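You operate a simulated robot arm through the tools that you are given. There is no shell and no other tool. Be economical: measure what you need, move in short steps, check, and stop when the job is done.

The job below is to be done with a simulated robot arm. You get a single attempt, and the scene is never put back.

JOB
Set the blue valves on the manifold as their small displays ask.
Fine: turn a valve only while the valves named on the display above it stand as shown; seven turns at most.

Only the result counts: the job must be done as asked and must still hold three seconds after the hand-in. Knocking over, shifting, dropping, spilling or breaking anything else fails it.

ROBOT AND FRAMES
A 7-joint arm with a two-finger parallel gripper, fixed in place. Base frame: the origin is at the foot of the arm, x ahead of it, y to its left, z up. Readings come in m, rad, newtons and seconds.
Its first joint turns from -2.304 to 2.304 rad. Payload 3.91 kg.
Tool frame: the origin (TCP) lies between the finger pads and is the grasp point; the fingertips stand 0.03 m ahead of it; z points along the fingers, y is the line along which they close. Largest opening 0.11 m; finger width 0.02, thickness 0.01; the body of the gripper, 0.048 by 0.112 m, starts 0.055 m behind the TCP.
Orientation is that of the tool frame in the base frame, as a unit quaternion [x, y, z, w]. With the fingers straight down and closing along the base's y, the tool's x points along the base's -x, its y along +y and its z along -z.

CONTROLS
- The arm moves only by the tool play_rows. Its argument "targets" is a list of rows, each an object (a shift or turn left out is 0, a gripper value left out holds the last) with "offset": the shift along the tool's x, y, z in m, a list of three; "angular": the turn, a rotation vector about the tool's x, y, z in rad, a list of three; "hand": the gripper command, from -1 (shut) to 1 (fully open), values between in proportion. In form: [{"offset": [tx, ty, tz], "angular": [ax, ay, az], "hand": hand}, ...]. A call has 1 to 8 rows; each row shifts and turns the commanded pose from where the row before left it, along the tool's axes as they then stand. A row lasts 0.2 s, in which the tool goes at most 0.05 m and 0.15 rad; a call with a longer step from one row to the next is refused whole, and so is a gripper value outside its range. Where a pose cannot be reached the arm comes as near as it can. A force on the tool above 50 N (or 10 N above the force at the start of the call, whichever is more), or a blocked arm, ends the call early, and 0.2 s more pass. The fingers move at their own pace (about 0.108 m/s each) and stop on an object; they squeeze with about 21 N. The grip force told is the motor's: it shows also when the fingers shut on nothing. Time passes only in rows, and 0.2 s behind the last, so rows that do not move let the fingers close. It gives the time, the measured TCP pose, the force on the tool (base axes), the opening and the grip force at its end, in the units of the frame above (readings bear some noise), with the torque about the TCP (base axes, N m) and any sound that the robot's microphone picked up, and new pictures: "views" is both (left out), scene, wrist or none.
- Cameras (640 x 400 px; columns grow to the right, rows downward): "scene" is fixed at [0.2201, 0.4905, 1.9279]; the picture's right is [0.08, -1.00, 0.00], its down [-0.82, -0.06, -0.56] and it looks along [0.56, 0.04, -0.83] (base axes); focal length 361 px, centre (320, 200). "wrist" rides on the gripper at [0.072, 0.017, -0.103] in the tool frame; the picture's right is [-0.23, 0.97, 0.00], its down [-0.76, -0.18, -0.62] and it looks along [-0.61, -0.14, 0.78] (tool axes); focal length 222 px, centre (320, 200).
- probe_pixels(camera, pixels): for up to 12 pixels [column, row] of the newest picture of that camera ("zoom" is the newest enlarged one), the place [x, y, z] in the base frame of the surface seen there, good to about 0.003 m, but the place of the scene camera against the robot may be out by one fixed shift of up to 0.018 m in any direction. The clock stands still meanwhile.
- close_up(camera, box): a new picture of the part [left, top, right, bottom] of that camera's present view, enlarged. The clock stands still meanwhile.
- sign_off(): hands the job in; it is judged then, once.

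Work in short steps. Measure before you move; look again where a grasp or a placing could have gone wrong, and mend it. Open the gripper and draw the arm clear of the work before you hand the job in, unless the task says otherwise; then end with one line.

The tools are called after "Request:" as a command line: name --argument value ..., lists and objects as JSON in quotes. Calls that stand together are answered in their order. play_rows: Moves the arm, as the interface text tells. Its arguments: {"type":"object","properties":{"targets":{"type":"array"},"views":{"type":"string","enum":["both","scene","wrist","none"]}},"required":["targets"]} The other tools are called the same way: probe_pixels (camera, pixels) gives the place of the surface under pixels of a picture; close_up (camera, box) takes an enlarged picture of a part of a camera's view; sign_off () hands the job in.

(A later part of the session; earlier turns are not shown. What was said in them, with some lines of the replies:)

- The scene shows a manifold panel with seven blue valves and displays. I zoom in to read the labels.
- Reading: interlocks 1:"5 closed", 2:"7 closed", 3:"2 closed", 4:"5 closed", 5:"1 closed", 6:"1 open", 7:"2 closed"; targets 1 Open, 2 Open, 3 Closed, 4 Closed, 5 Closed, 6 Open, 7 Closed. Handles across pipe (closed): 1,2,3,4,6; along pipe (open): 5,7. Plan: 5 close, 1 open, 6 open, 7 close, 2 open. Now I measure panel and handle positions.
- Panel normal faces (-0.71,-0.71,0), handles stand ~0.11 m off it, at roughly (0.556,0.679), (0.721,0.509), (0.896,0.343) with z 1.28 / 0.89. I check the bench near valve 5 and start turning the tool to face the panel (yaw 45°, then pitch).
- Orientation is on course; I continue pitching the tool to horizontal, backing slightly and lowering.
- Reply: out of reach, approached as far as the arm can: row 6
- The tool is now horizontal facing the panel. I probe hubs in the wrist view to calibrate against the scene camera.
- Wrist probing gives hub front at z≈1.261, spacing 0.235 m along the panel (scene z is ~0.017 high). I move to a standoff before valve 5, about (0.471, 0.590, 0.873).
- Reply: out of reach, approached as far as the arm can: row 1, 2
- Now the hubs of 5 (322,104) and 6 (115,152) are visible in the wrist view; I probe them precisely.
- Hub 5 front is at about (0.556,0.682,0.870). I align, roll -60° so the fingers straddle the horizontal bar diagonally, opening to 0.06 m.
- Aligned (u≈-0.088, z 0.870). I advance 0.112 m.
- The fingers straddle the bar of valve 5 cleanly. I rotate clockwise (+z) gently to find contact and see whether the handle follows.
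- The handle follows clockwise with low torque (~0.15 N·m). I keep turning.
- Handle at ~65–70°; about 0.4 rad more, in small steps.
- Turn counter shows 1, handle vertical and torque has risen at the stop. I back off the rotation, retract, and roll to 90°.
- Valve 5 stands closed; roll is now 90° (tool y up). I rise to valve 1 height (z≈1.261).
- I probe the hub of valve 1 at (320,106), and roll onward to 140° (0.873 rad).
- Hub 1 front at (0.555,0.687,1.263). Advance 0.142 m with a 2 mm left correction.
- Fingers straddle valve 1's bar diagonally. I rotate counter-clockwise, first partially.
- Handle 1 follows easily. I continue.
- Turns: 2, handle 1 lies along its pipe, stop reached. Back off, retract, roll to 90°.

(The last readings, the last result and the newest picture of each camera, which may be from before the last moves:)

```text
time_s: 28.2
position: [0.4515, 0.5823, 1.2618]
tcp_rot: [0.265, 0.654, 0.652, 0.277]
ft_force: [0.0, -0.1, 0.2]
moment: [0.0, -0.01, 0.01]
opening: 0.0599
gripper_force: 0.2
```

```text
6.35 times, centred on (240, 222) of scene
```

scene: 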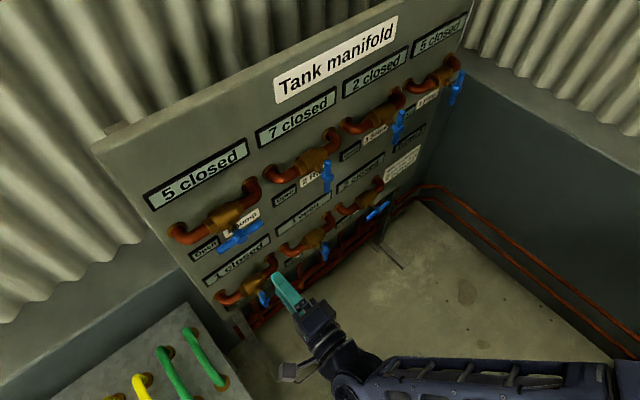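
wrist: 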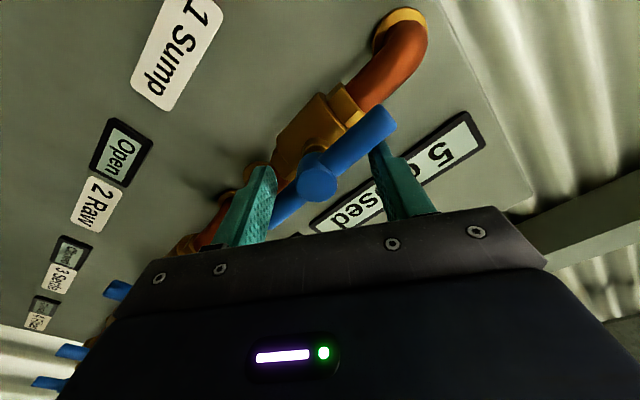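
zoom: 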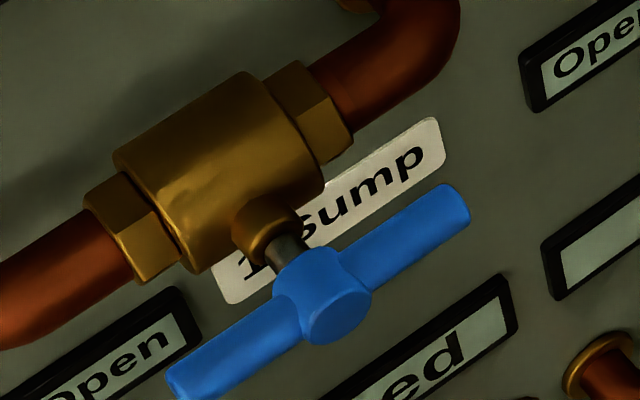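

Valve 1 open. Next valve 6: move right 0.236 m and down 0.393 m at standoff.

Request:
play_rows --targets '[{"offset": [-0.0236, -0.0393, 0]}, {"offset": [-0.0236, -0.0393, 0]}, {"offset": [-0.0236, -0.0393, 0]}, {"offset": [-0.0236, -0.0393, 0]}, {"offset": [-0.0236, -0.0393, 0]}]' --views "none"

Request:
play_rows --targets '[{"offset": [-0.0236, -0.0393, 0]}, {"offset": [-0.0236, -0.0393, 0]}, {"offset": [-0.0236, -0.0393, 0]}, {"offset": [-0.0236, -0.0393, 0]}, {"offset": [-0.0236, -0.0393, 0]}]'

```text
time_s: 29.4
position: [0.539, 0.4969, 1.0683]
tcp_rot: [0.264, 0.655, 0.651, 0.276]
ft_force: [-0.4, 0.4, -0.7]
moment: [-0.01, 0.02, -0.01]
opening: 0.06
gripper_force: 0.0
```

```text
time_s: 30.6
position: [0.6257, 0.4106, 0.8733]
tcp_rot: [0.263, 0.655, 0.652, 0.278]
ft_force: [0.1, 0.1, 0.3]
moment: [-0.02, 0.02, -0.02]
opening: 0.0602
gripper_force: 0.0
```

scene: 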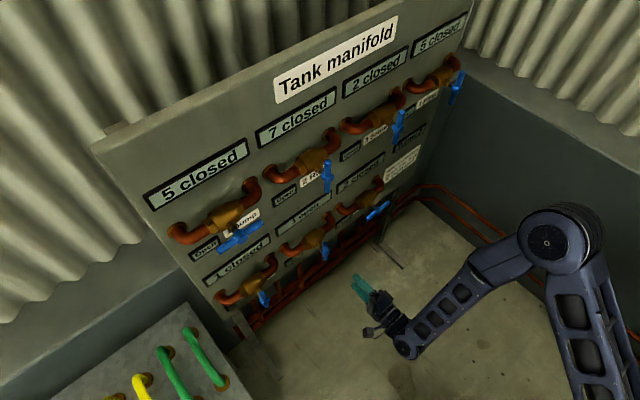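
wrist: 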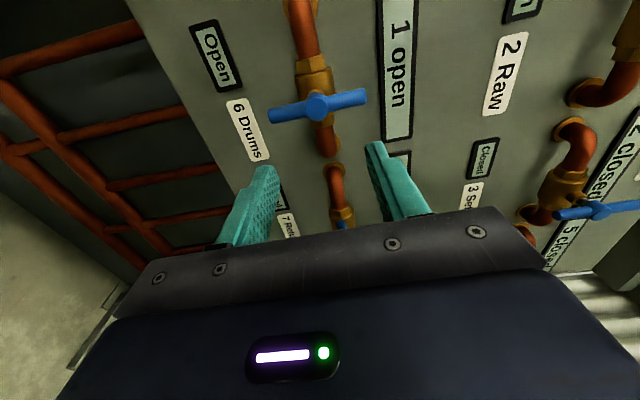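

I probe hub 6 at (318,107) and roll to 140°.

Request:
probe_pixels --camera "wrist" --pixels '[[318, 107], [360, 97], [277, 115]]'

Request:
play_rows --targets '[{"angular": [0, 0, 0.147]}, {"angular": [0, 0, 0.147]}, {"angular": [0, 0, 0.147]}, {"angular": [0, 0, 0.147]}, {"angular": [0, 0, 0.147]}, {"angular": [0, 0, 0.147]}]' --views "none"

```text
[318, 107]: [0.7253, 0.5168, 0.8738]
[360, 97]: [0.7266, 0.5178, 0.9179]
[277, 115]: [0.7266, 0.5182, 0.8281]
```

```text
time_s: 32.0
position: [0.6251, 0.4108, 0.8738]
tcp_rot: [0.518, 0.48, 0.707, -0.028]
ft_force: [-0.4, 0.0, -0.7]
moment: [-0.02, 0.02, -0.01]
opening: 0.0603
gripper_force: 0.1
```

Hub 6 at u 0.147 vs tool 0.151; I correct 4 mm left and advance 0.139 m.

Request:
play_rows --targets '[{"offset": [0.0026, -0.0031, 0.034]}, {"offset": [0, 0, 0.035]}, {"offset": [0, 0, 0.035]}, {"offset": [0, 0, 0.035]}]'

Request:
close_up --camera "scene" --box '[280, 215, 380, 278]'

```text
time_s: 33.0
position: [0.7221, 0.5124, 0.8742]
tcp_rot: [0.518, 0.481, 0.707, -0.027]
ft_force: [0.4, -0.6, 0.3]
moment: [0.02, -0.03, 0.02]
opening: 0.0598
gripper_force: 0.0
```

scene: 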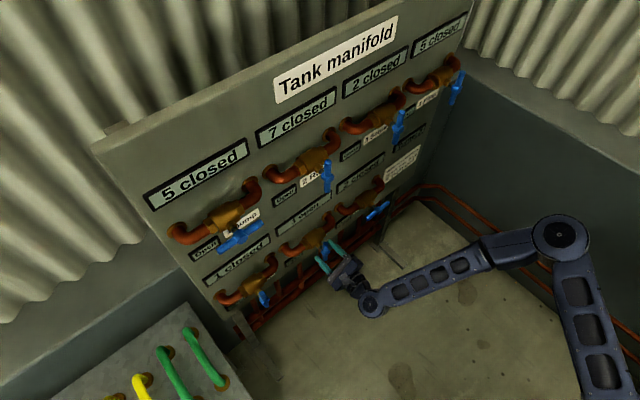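
wrist: 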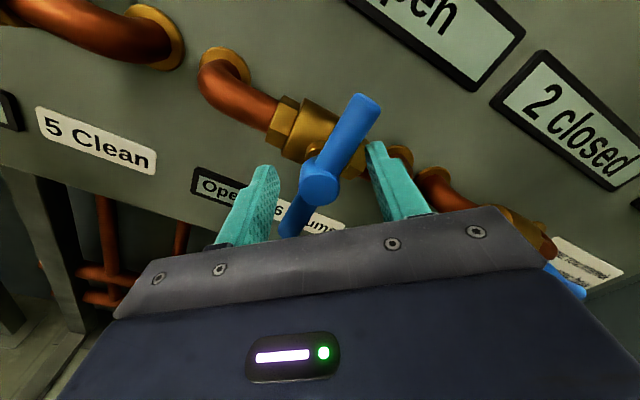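

```text
6.35 times, centred on (330, 246) of scene
```

zoom: 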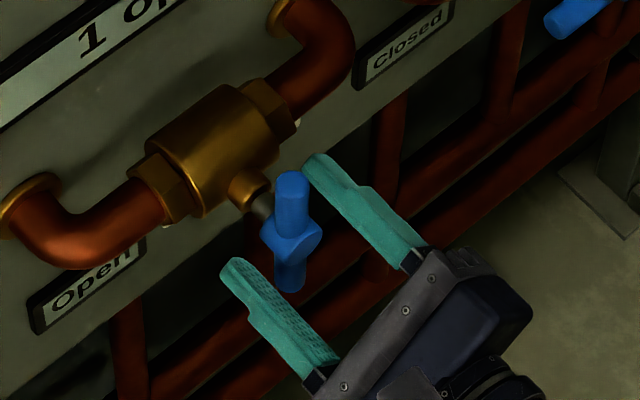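

Same geometry as valve 1; I turn counter-clockwise through 1.85 rad in stages.

Request:
play_rows --targets '[{"angular": [0, 0, -0.12]}, {"angular": [0, 0, -0.12]}, {"angular": [0, 0, -0.12]}, {"angular": [0, 0, -0.12]}, {"angular": [0, 0, -0.12]}]' --views "wrist"

Request:
close_up --camera "scene" --box '[280, 215, 380, 278]'

```text
time_s: 34.2
position: [0.7207, 0.5118, 0.8739]
tcp_rot: [0.351, 0.613, 0.683, 0.184]
ft_force: [-0.2, 0.2, -0.1]
moment: [-0.03, 0.0, -0.02]
opening: 0.0598
gripper_force: 0.1
```

wrist: 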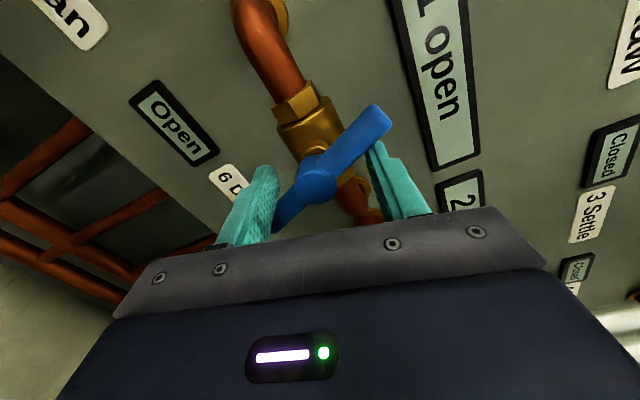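

```text
6.35 times, centred on (330, 246) of scene
```

zoom: 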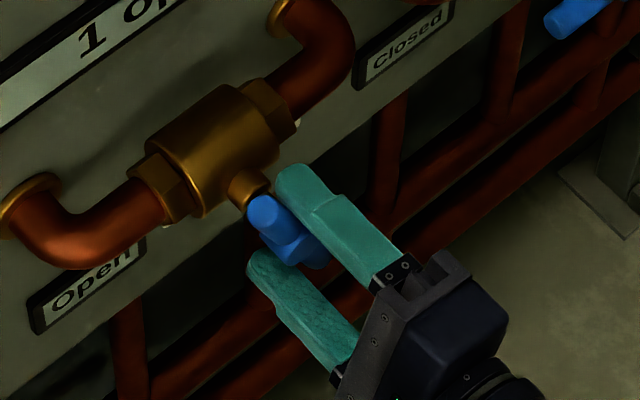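

Turning well; I continue to the stop.

Request:
play_rows --targets '[{"angular": [0, 0, -0.12]}, {"angular": [0, 0, -0.12]}, {"angular": [0, 0, -0.12]}, {"angular": [0, 0, -0.12]}, {"angular": [0, 0, -0.12]}, {"angular": [0, 0, -0.12]}, {"angular": [0, 0, -0.12]}, {"angular": [0, 0, -0.12]}]' --views "none"

Request:
play_rows --targets '[{"angular": [0, 0, -0.1]}, {"angular": [0, 0, -0.1]}, {"angular": [0, 0, -0.08]}, {"angular": [0, 0, -0.03]}]' --views "scene"

Request:
close_up --camera "scene" --box '[280, 215, 380, 278]'

Request:
close_up --camera "scene" --box '[380, 110, 444, 150]'

```text
time_s: 36.0
position: [0.7209, 0.5121, 0.8739]
tcp_rot: [0.03, 0.706, 0.521, 0.478]
ft_force: [-1.5, -0.1, -2.5]
moment: [0.03, 0.14, -0.02]
opening: 0.0604
gripper_force: 0.6
```

```text
time_s: 37.0
position: [0.7198, 0.5109, 0.8714]
tcp_rot: [-0.081, 0.704, 0.44, 0.551]
ft_force: [-8.4, 8.5, -36.1]
moment: [0.49, 1.32, 0.12]
opening: 0.0643
gripper_force: 3.5
```

scene: 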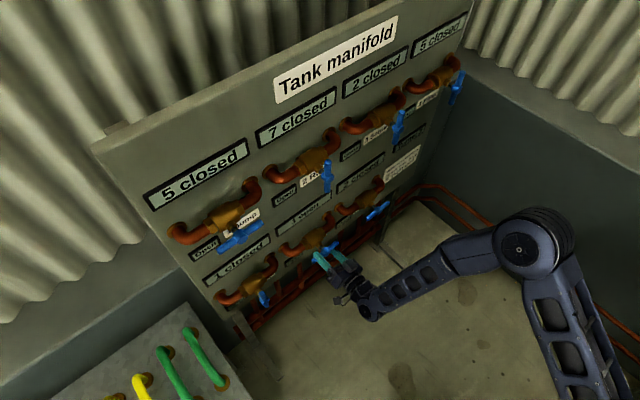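

```text
6.35 times, centred on (330, 246) of scene
```

zoom: 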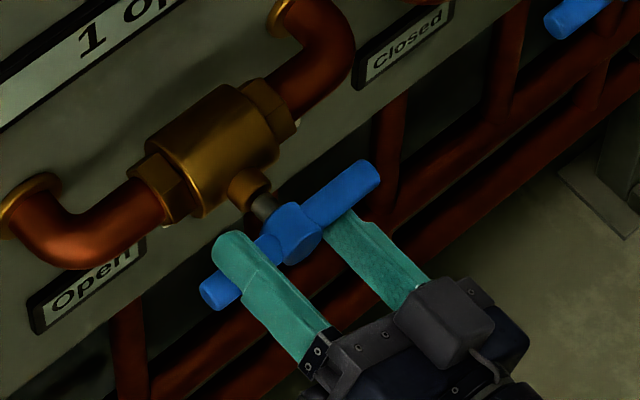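

```text
10.00 times, centred on (412, 130) of scene
```

zoom: 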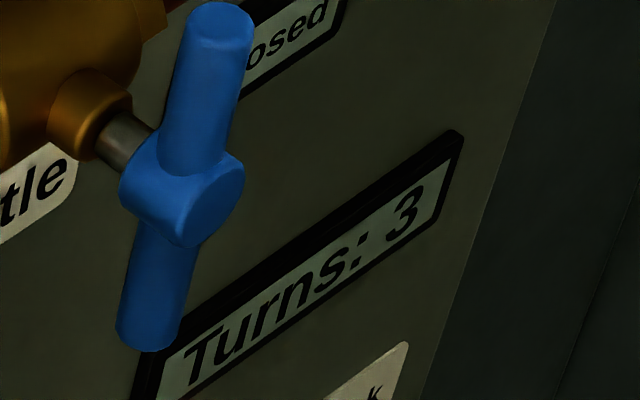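

Turns: 3, valve 6 along its pipe. Back off, retract, roll to 0 and move right to valve 7.

Request:
play_rows --targets '[{"angular": [0, 0, 0.15]}, {"angular": [0, 0, 0.15]}, {"offset": [0, 0, -0.04]}, {"offset": [0, 0, -0.05]}, {"offset": [0, 0, -0.05]}]' --views "none"

Request:
play_rows --targets '[{"angular": [0, 0, -0.148]}, {"angular": [0, 0, -0.148]}, {"angular": [0, 0, -0.148]}, {"angular": [0, 0, -0.148]}, {"angular": [0, 0, -0.148]}, {"angular": [0, 0, -0.148]}]' --views "none"

Request:
play_rows --targets '[{"offset": [0, -0.047, 0]}, {"offset": [0, -0.047, 0]}, {"offset": [0, -0.047, 0]}, {"offset": [0, -0.047, 0]}, {"offset": [0, -0.047, 0]}]'

```text
time_s: 38.2
position: [0.6225, 0.4129, 0.875]
tcp_rot: [0.026, 0.706, 0.519, 0.481]
ft_force: [-0.7, 0.1, -0.7]
moment: [0.01, 0.0, -0.03]
opening: 0.0598
gripper_force: 0.2
```

```text
time_s: 39.6
position: [0.6223, 0.4127, 0.8745]
tcp_rot: [-0.28, 0.649, 0.26, 0.658]
ft_force: [0.2, 0.2, -0.7]
moment: [-0.02, -0.02, -0.02]
opening: 0.0599
gripper_force: 0.0
```

```text
time_s: 40.8
position: [0.7883, 0.2478, 0.8801]
tcp_rot: [-0.281, 0.649, 0.263, 0.657]
ft_force: [-0.1, 0.5, 0.0]
moment: [-0.02, 0.01, -0.04]
opening: 0.0602
gripper_force: 0.0
```

scene: 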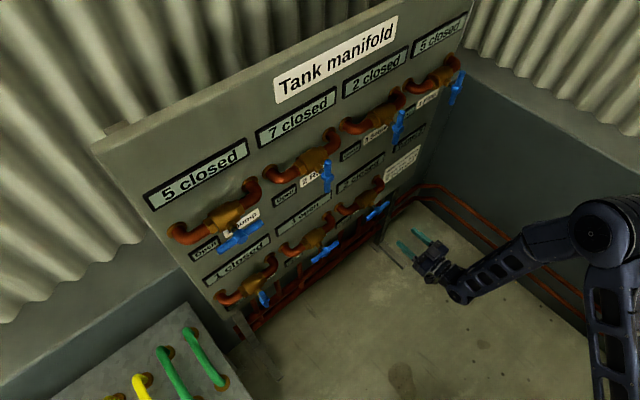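
wrist: 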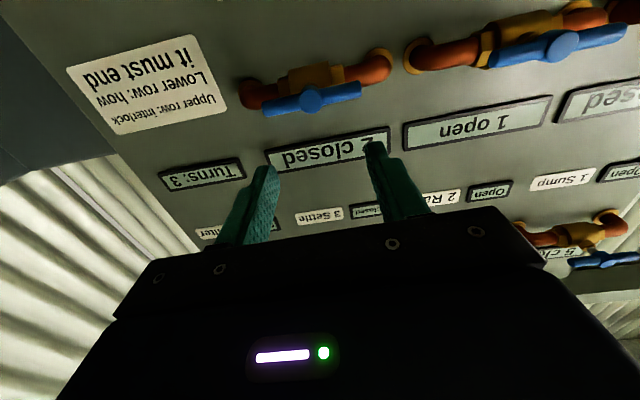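

Hub 7 is at (311,98). I probe and roll to about -60°.

Request:
probe_pixels --camera "wrist" --pixels '[[311, 99], [275, 106], [352, 91]]'

Request:
play_rows --targets '[{"angular": [0, 0, -0.148]}, {"angular": [0, 0, -0.148]}, {"angular": [0, 0, -0.148]}, {"angular": [0, 0, -0.148]}, {"angular": [0, 0, -0.148]}, {"angular": [0, 0, -0.148]}, {"angular": [0, 0, -0.145]}]' --views "none"

```text
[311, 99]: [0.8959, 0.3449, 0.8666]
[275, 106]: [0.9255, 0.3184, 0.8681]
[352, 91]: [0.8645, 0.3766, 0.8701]
```

```text
time_s: 42.4
position: [0.7875, 0.2467, 0.8805]
tcp_rot: [-0.564, 0.426, -0.098, 0.7]
ft_force: [0.2, 0.1, -0.7]
moment: [0.0, 0.03, 0.03]
opening: 0.0602
gripper_force: 0.0
```

Hub 7 centre ≈ u 0.388, z 0.870; tool needs 10 mm down and 6 mm right, then 0.14 m forward.

Request:
play_rows --targets '[{"offset": [0.0101, 0.0058, 0.0]}, {"offset": [0, 0, 0.035]}, {"offset": [0, 0, 0.035]}, {"offset": [0, 0, 0.035]}, {"offset": [0, 0, 0.035]}]'

Request:
close_up --camera "scene" --box '[335, 180, 435, 243]'

```text
time_s: 43.6
position: [0.8909, 0.3415, 0.8698]
tcp_rot: [-0.563, 0.426, -0.098, 0.701]
ft_force: [-0.3, -0.1, -0.3]
moment: [0.0, -0.01, 0.0]
opening: 0.0598
gripper_force: 0.0
```

scene: 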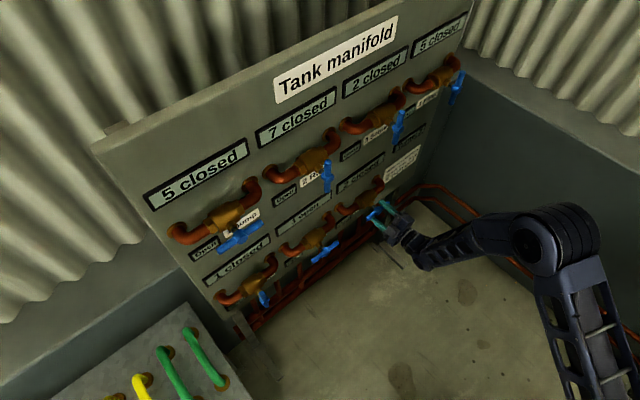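
wrist: 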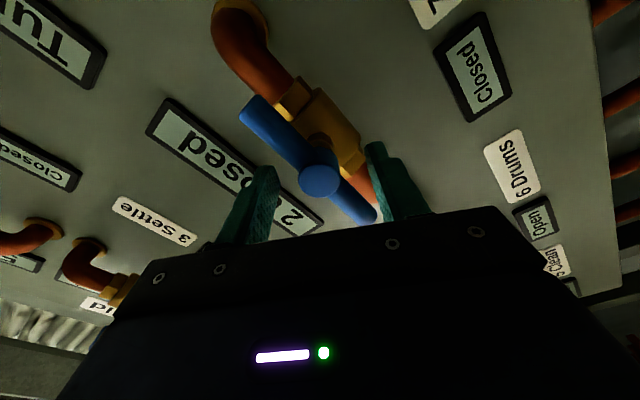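

```text
6.35 times, centred on (385, 212) of scene
```

zoom: 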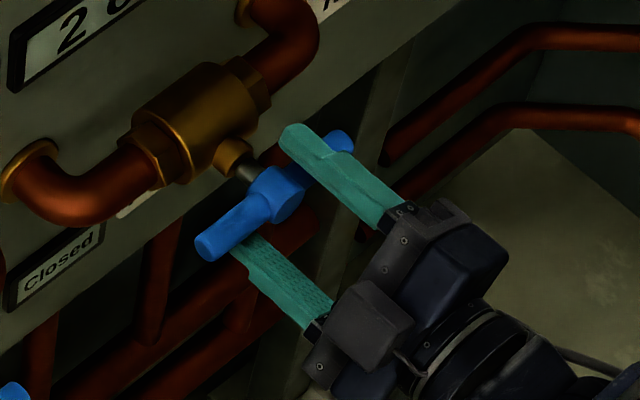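

Well placed, as with valve 5. I turn clockwise.

Request:
play_rows --targets '[{"angular": [0, 0, 0.12]}, {"angular": [0, 0, 0.12]}, {"angular": [0, 0, 0.12]}, {"angular": [0, 0, 0.12]}, {"angular": [0, 0, 0.12]}, {"angular": [0, 0, 0.12]}]' --views "wrist"

Request:
close_up --camera "scene" --box '[335, 180, 435, 243]'

```text
time_s: 45.0
position: [0.8917, 0.3417, 0.8707]
tcp_rot: [-0.377, 0.598, 0.156, 0.69]
ft_force: [0.9, 0.2, 1.1]
moment: [-0.01, -0.07, -0.04]
opening: 0.0608
gripper_force: 0.6
```

wrist: 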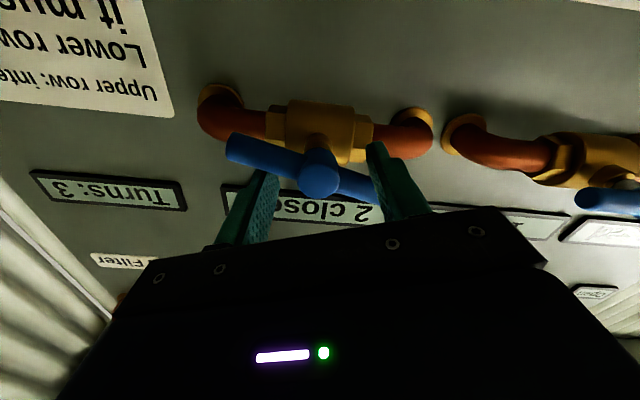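

```text
6.35 times, centred on (385, 212) of scene
```

zoom: 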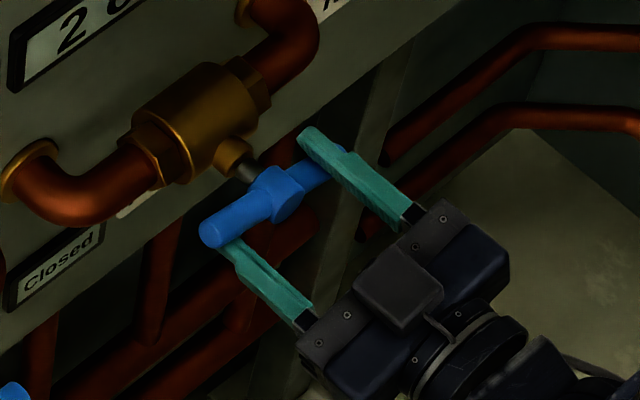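

It follows clockwise. I continue to the stop.

Request:
play_rows --targets '[{"angular": [0, 0, 0.12]}, {"angular": [0, 0, 0.12]}, {"angular": [0, 0, 0.12]}, {"angular": [0, 0, 0.12]}, {"angular": [0, 0, 0.12]}, {"angular": [0, 0, 0.12]}, {"angular": [0, 0, 0.12]}, {"angular": [0, 0, 0.12]}]' --views "none"

Request:
play_rows --targets '[{"angular": [0, 0, 0.1]}, {"angular": [0, 0, 0.1]}, {"angular": [0, 0, 0.1]}, {"angular": [0, 0, 0.06]}]' --views "wrist"

Request:
close_up --camera "scene" --box '[335, 180, 435, 243]'

Request:
close_up --camera "scene" --box '[380, 110, 444, 150]'

```text
time_s: 46.8
position: [0.891, 0.34, 0.8693]
tcp_rot: [-0.057, 0.705, 0.458, 0.538]
ft_force: [1.5, -2.4, 0.4]
moment: [-0.08, -0.07, -0.07]
opening: 0.0606
gripper_force: 0.6
```

```text
time_s: 47.8
position: [0.8918, 0.3411, 0.8708]
tcp_rot: [0.07, 0.703, 0.547, 0.449]
ft_force: [5.4, -5.2, 1.3]
moment: [-0.11, -0.3, -0.12]
opening: 0.0617
gripper_force: 1.5
```

wrist: 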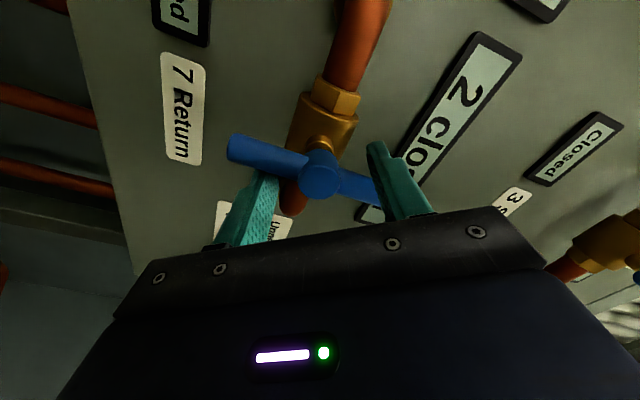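

```text
6.35 times, centred on (385, 212) of scene
```

zoom: 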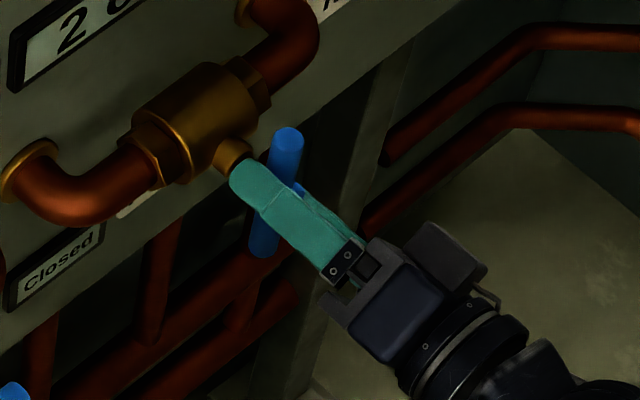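

```text
10.00 times, centred on (412, 130) of scene
```

zoom: 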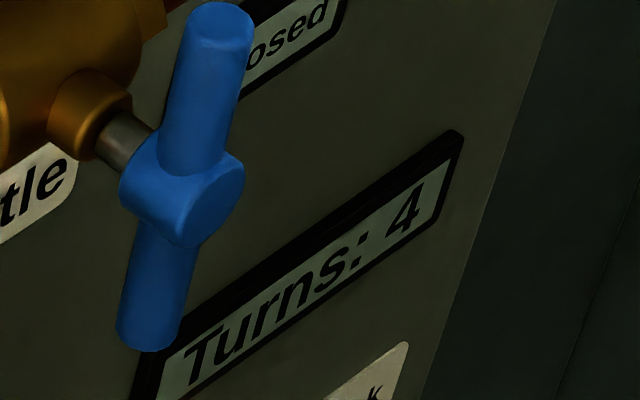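

Turns: 4; I push slightly further to confirm the stop, then back off and retract.

Request:
play_rows --targets '[{"angular": [0, 0, 0.05]}, {"angular": [0, 0, 0.03]}]' --views "none"

Request:
play_rows --targets '[{"angular": [0, 0, -0.15]}, {"angular": [0, 0, -0.15]}, {"angular": [0, 0, -0.05]}, {"offset": [0, 0, -0.04]}, {"offset": [0, 0, -0.05]}, {"offset": [0, 0, -0.05]}]' --views "scene"

Request:
close_up --camera "scene" --box '[335, 180, 435, 243]'

```text
time_s: 48.4
position: [0.8922, 0.3402, 0.871]
tcp_rot: [0.097, 0.7, 0.564, 0.428]
ft_force: [10.4, -10.9, 5.6]
moment: [-1.7, -1.9, -0.21]
opening: 0.0671
gripper_force: 6.9
```

```text
time_s: 49.8
position: [0.7916, 0.2432, 0.8709]
tcp_rot: [-0.027, 0.706, 0.481, 0.519]
ft_force: [0.4, 0.7, -0.2]
moment: [0.0, 0.02, -0.01]
opening: 0.06
gripper_force: 0.1
```

scene: 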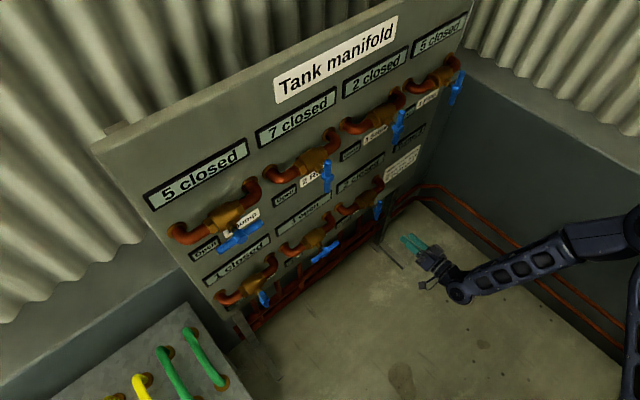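

```text
6.35 times, centred on (385, 212) of scene
```

zoom: 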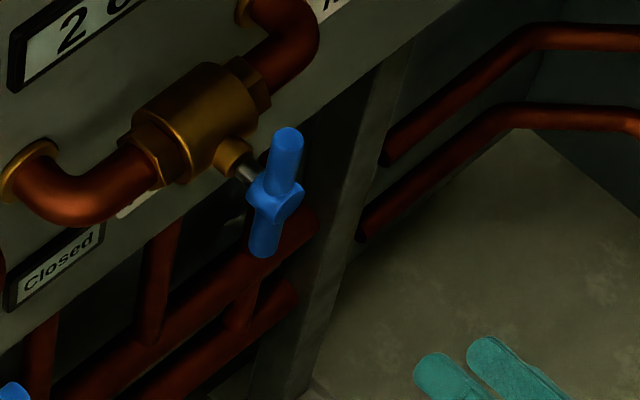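

Valve 7 closed. I roll to 90° and go to valve 2 (left 0.24 m, up 0.39 m).

Request:
play_rows --targets '[{"angular": [0, 0, 0.1437]}, {"angular": [0, 0, 0.1437]}, {"angular": [0, 0, 0.1437]}, {"angular": [0, 0, 0.1437]}, {"angular": [0, 0, 0.1437]}, {"angular": [0, 0, 0.1437]}]' --views "none"

Request:
play_rows --targets '[{"offset": [0.024, 0.0392, 0]}, {"offset": [0.024, 0.0392, 0]}, {"offset": [0.024, 0.0392, 0]}, {"offset": [0.024, 0.0392, 0]}, {"offset": [0.024, 0.0392, 0]}]' --views "none"

Request:
play_rows --targets '[{"offset": [0.024, 0.0392, 0]}, {"offset": [0.024, 0.0392, 0]}, {"offset": [0.024, 0.0392, 0]}, {"offset": [0.024, 0.0392, 0]}, {"offset": [0.024, 0.0392, 0]}]'

```text
time_s: 51.2
position: [0.7929, 0.2425, 0.8705]
tcp_rot: [0.271, 0.652, 0.655, 0.27]
ft_force: [-0.5, 0.3, 0.1]
moment: [-0.01, 0.01, 0.02]
opening: 0.0599
gripper_force: 0.1
```

```text
time_s: 52.4
position: [0.7075, 0.3263, 1.0649]
tcp_rot: [0.271, 0.653, 0.654, 0.27]
ft_force: [0.1, -0.8, 0.2]
moment: [-0.01, 0.0, 0.02]
opening: 0.0599
gripper_force: 0.0
```

```text
time_s: 53.6
position: [0.6225, 0.4094, 1.264]
tcp_rot: [0.273, 0.653, 0.653, 0.27]
ft_force: [0.5, -0.3, -0.1]
moment: [0.02, -0.02, 0.03]
opening: 0.0599
gripper_force: 0.0
```

scene: 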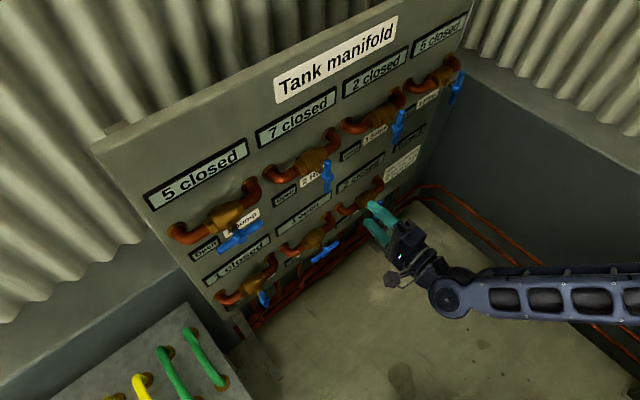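
wrist: 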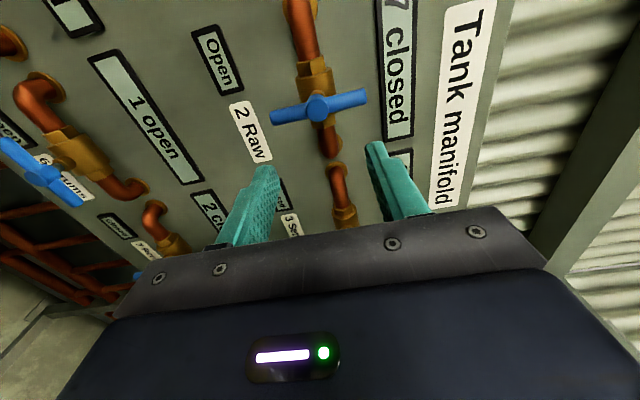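

Hub 2 is at (318,108); I probe and roll to 140°.

Request:
probe_pixels --camera "wrist" --pixels '[[318, 108], [360, 98], [278, 117]]'

Request:
play_rows --targets '[{"angular": [0, 0, 0.146]}, {"angular": [0, 0, 0.146]}, {"angular": [0, 0, 0.146]}, {"angular": [0, 0, 0.146]}, {"angular": [0, 0, 0.146]}, {"angular": [0, 0, 0.146]}]' --views "none"

```text
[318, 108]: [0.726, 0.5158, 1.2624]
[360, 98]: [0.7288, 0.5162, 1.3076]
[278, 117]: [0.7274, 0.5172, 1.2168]
```

```text
time_s: 55.0
position: [0.6227, 0.4117, 1.2618]
tcp_rot: [0.523, 0.476, 0.707, -0.033]
ft_force: [-0.5, 0.4, 0.7]
moment: [-0.02, -0.01, 0.01]
opening: 0.0602
gripper_force: 0.0
```

Centred within 1 mm; advance 0.14 m.

Request:
play_rows --targets '[{"offset": [0, 0, 0.035]}, {"offset": [0, 0, 0.035]}, {"offset": [0, 0, 0.035]}, {"offset": [0, 0, 0.035]}]' --views "wrist"

Request:
close_up --camera "scene" --box '[280, 145, 380, 208]'

```text
time_s: 56.0
position: [0.7227, 0.5103, 1.2606]
tcp_rot: [0.522, 0.477, 0.706, -0.034]
ft_force: [0.1, -0.3, 0.6]
moment: [-0.02, 0.0, 0.0]
opening: 0.0598
gripper_force: 0.0
```

wrist: 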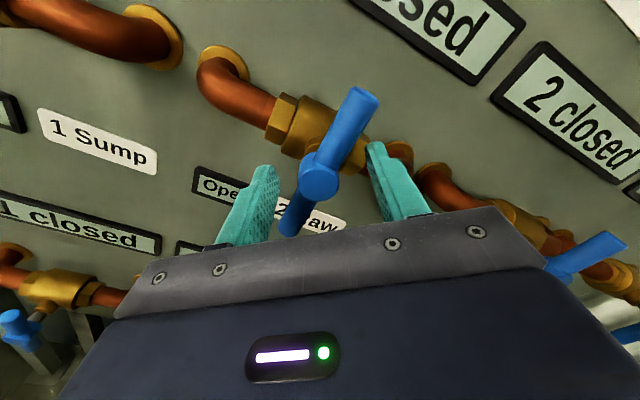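

```text
6.35 times, centred on (330, 176) of scene
```

zoom: 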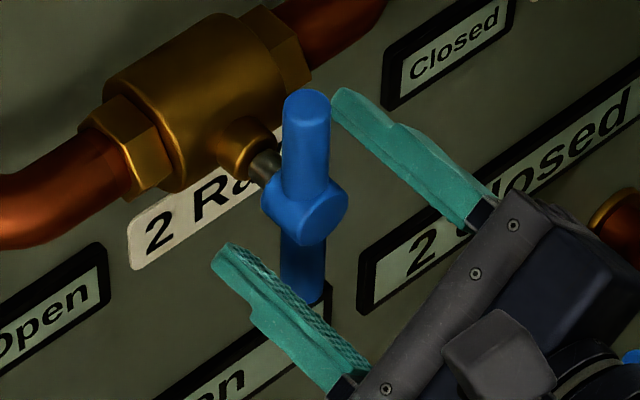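

Placed well. I turn valve 2 counter-clockwise.

Request:
play_rows --targets '[{"angular": [0, 0, -0.12]}, {"angular": [0, 0, -0.12]}, {"angular": [0, 0, -0.12]}, {"angular": [0, 0, -0.12]}, {"angular": [0, 0, -0.12]}]' --views "wrist"

Request:
close_up --camera "scene" --box '[280, 145, 380, 208]'

```text
time_s: 57.2
position: [0.7212, 0.51, 1.262]
tcp_rot: [0.357, 0.61, 0.685, 0.178]
ft_force: [-2.7, 1.0, -0.6]
moment: [0.02, 0.09, 0.03]
opening: 0.0604
gripper_force: 0.8
```

wrist: 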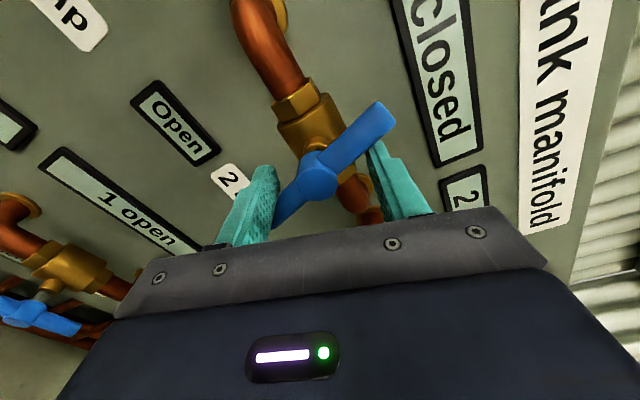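

```text
6.35 times, centred on (330, 176) of scene
```

zoom: 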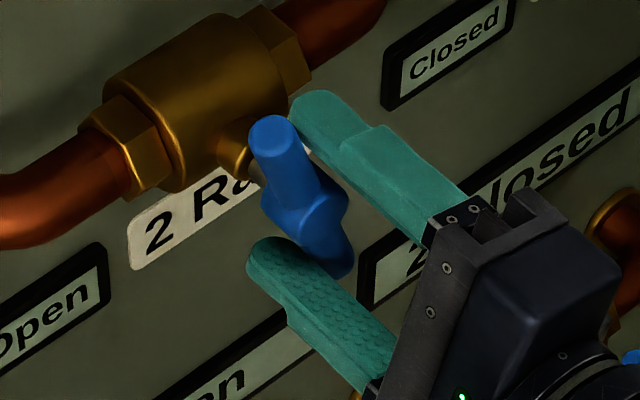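

Following; I finish the turn.

Request:
play_rows --targets '[{"angular": [0, 0, -0.12]}, {"angular": [0, 0, -0.12]}, {"angular": [0, 0, -0.12]}, {"angular": [0, 0, -0.12]}, {"angular": [0, 0, -0.12]}, {"angular": [0, 0, -0.12]}, {"angular": [0, 0, -0.12]}, {"angular": [0, 0, -0.12]}]' --views "none"

Request:
play_rows --targets '[{"angular": [0, 0, -0.1]}, {"angular": [0, 0, -0.1]}, {"angular": [0, 0, -0.08]}, {"angular": [0, 0, -0.05]}]' --views "wrist"

Request:
close_up --camera "scene" --box '[280, 145, 380, 208]'

Request:
close_up --camera "scene" --box '[380, 110, 444, 150]'

```text
time_s: 59.0
position: [0.7213, 0.5107, 1.2623]
tcp_rot: [0.035, 0.706, 0.525, 0.474]
ft_force: [-1.3, 2.0, -2.3]
moment: [0.05, 0.08, 0.08]
opening: 0.0604
gripper_force: 0.7
```

```text
time_s: 60.0
position: [0.7213, 0.5113, 1.2608]
tcp_rot: [-0.081, 0.704, 0.44, 0.552]
ft_force: [-7.0, 3.9, -21.1]
moment: [0.49, 1.0, 0.11]
opening: 0.063
gripper_force: 2.8
```

wrist: 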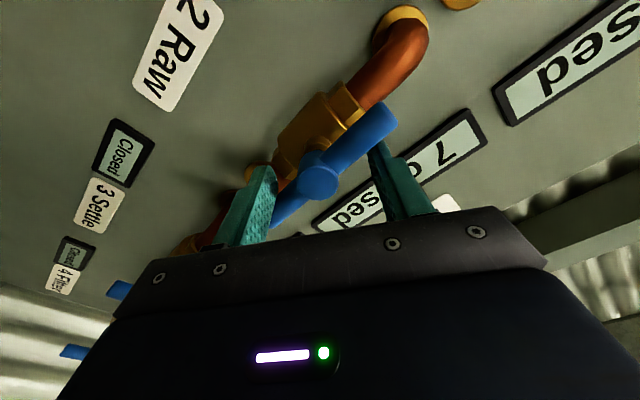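

```text
6.35 times, centred on (330, 176) of scene
```

zoom: 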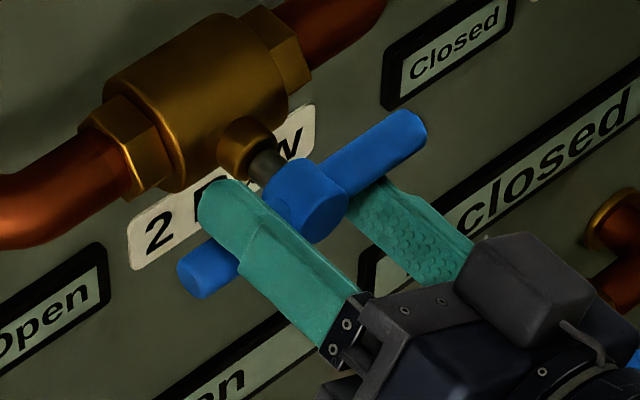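

```text
10.00 times, centred on (412, 130) of scene
```

zoom: 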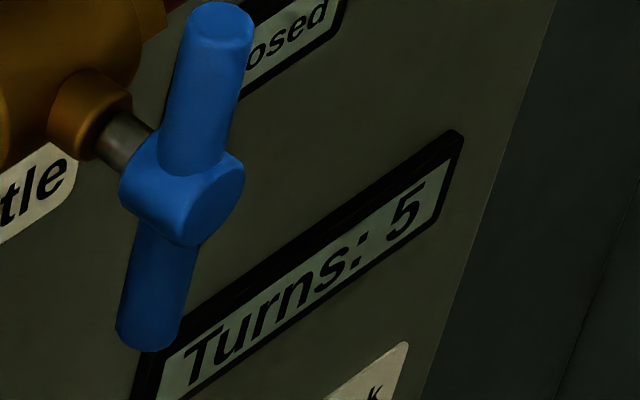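

Turns: 5, valve 2 open at its stop. I back off, retract, open the gripper and check all valves.

Request:
play_rows --targets '[{"angular": [0, 0, 0.15]}, {"angular": [0, 0, 0.15]}, {"offset": [0, 0, -0.04]}, {"offset": [0, 0, -0.05]}, {"offset": [0, 0, -0.05]}, {"offset": [0, 0, -0.05]}, {"offset": [0, 0, -0.04], "hand": 1}, {"hand": 1}]'

Request:
close_up --camera "scene" --box '[160, 140, 360, 265]'

Request:
close_up --camera "scene" --box '[200, 195, 400, 320]'

Request:
close_up --camera "scene" --box '[320, 50, 480, 150]'

```text
time_s: 61.8
position: [0.5596, 0.3461, 1.2625]
tcp_rot: [0.026, 0.707, 0.518, 0.481]
ft_force: [-0.6, 0.4, 0.1]
moment: [-0.02, 0.0, -0.03]
opening: 0.1101
gripper_force: 0.0
```

scene: 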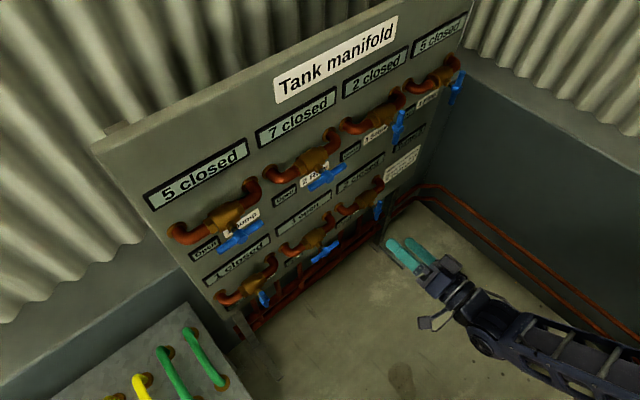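
wrist: 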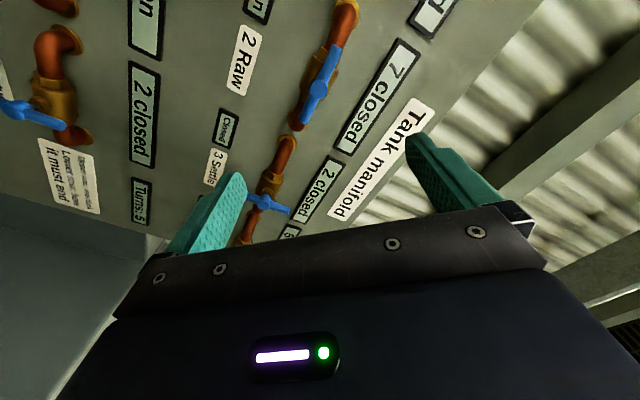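

```text
3.20 times, centred on (260, 202) of scene
```

zoom: 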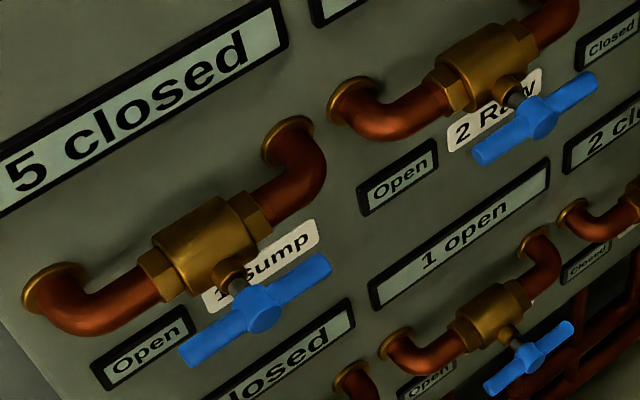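

```text
3.20 times, centred on (300, 258) of scene
```

zoom: 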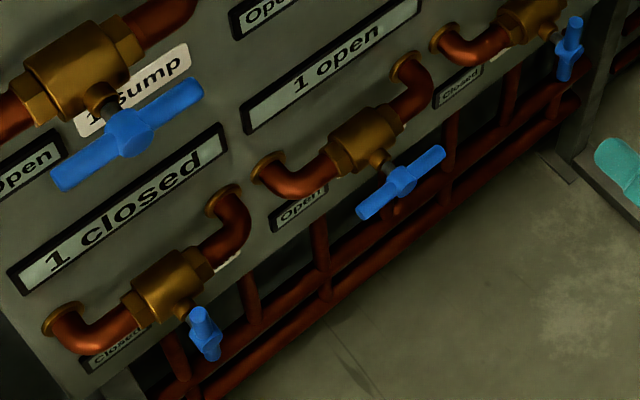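

```text
4.00 times, centred on (400, 100) of scene
```

zoom: 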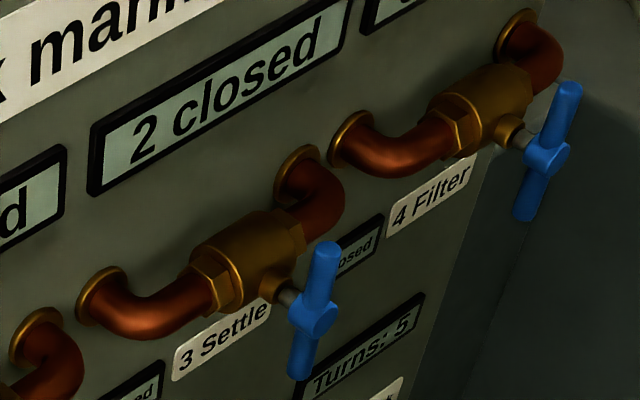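

Valves 1, 2 and 6 stand open and 3, 4, 5 and 7 closed, matching their displays. The arm is clear with the gripper open, so I hand in.

Request:
sign_off

```text
The job is handed in.
```

The job is handed in: valves 1, 2 and 6 are open and 3, 4, 5 and 7 are closed, as their displays ask, done in five turns with every interlock respected.
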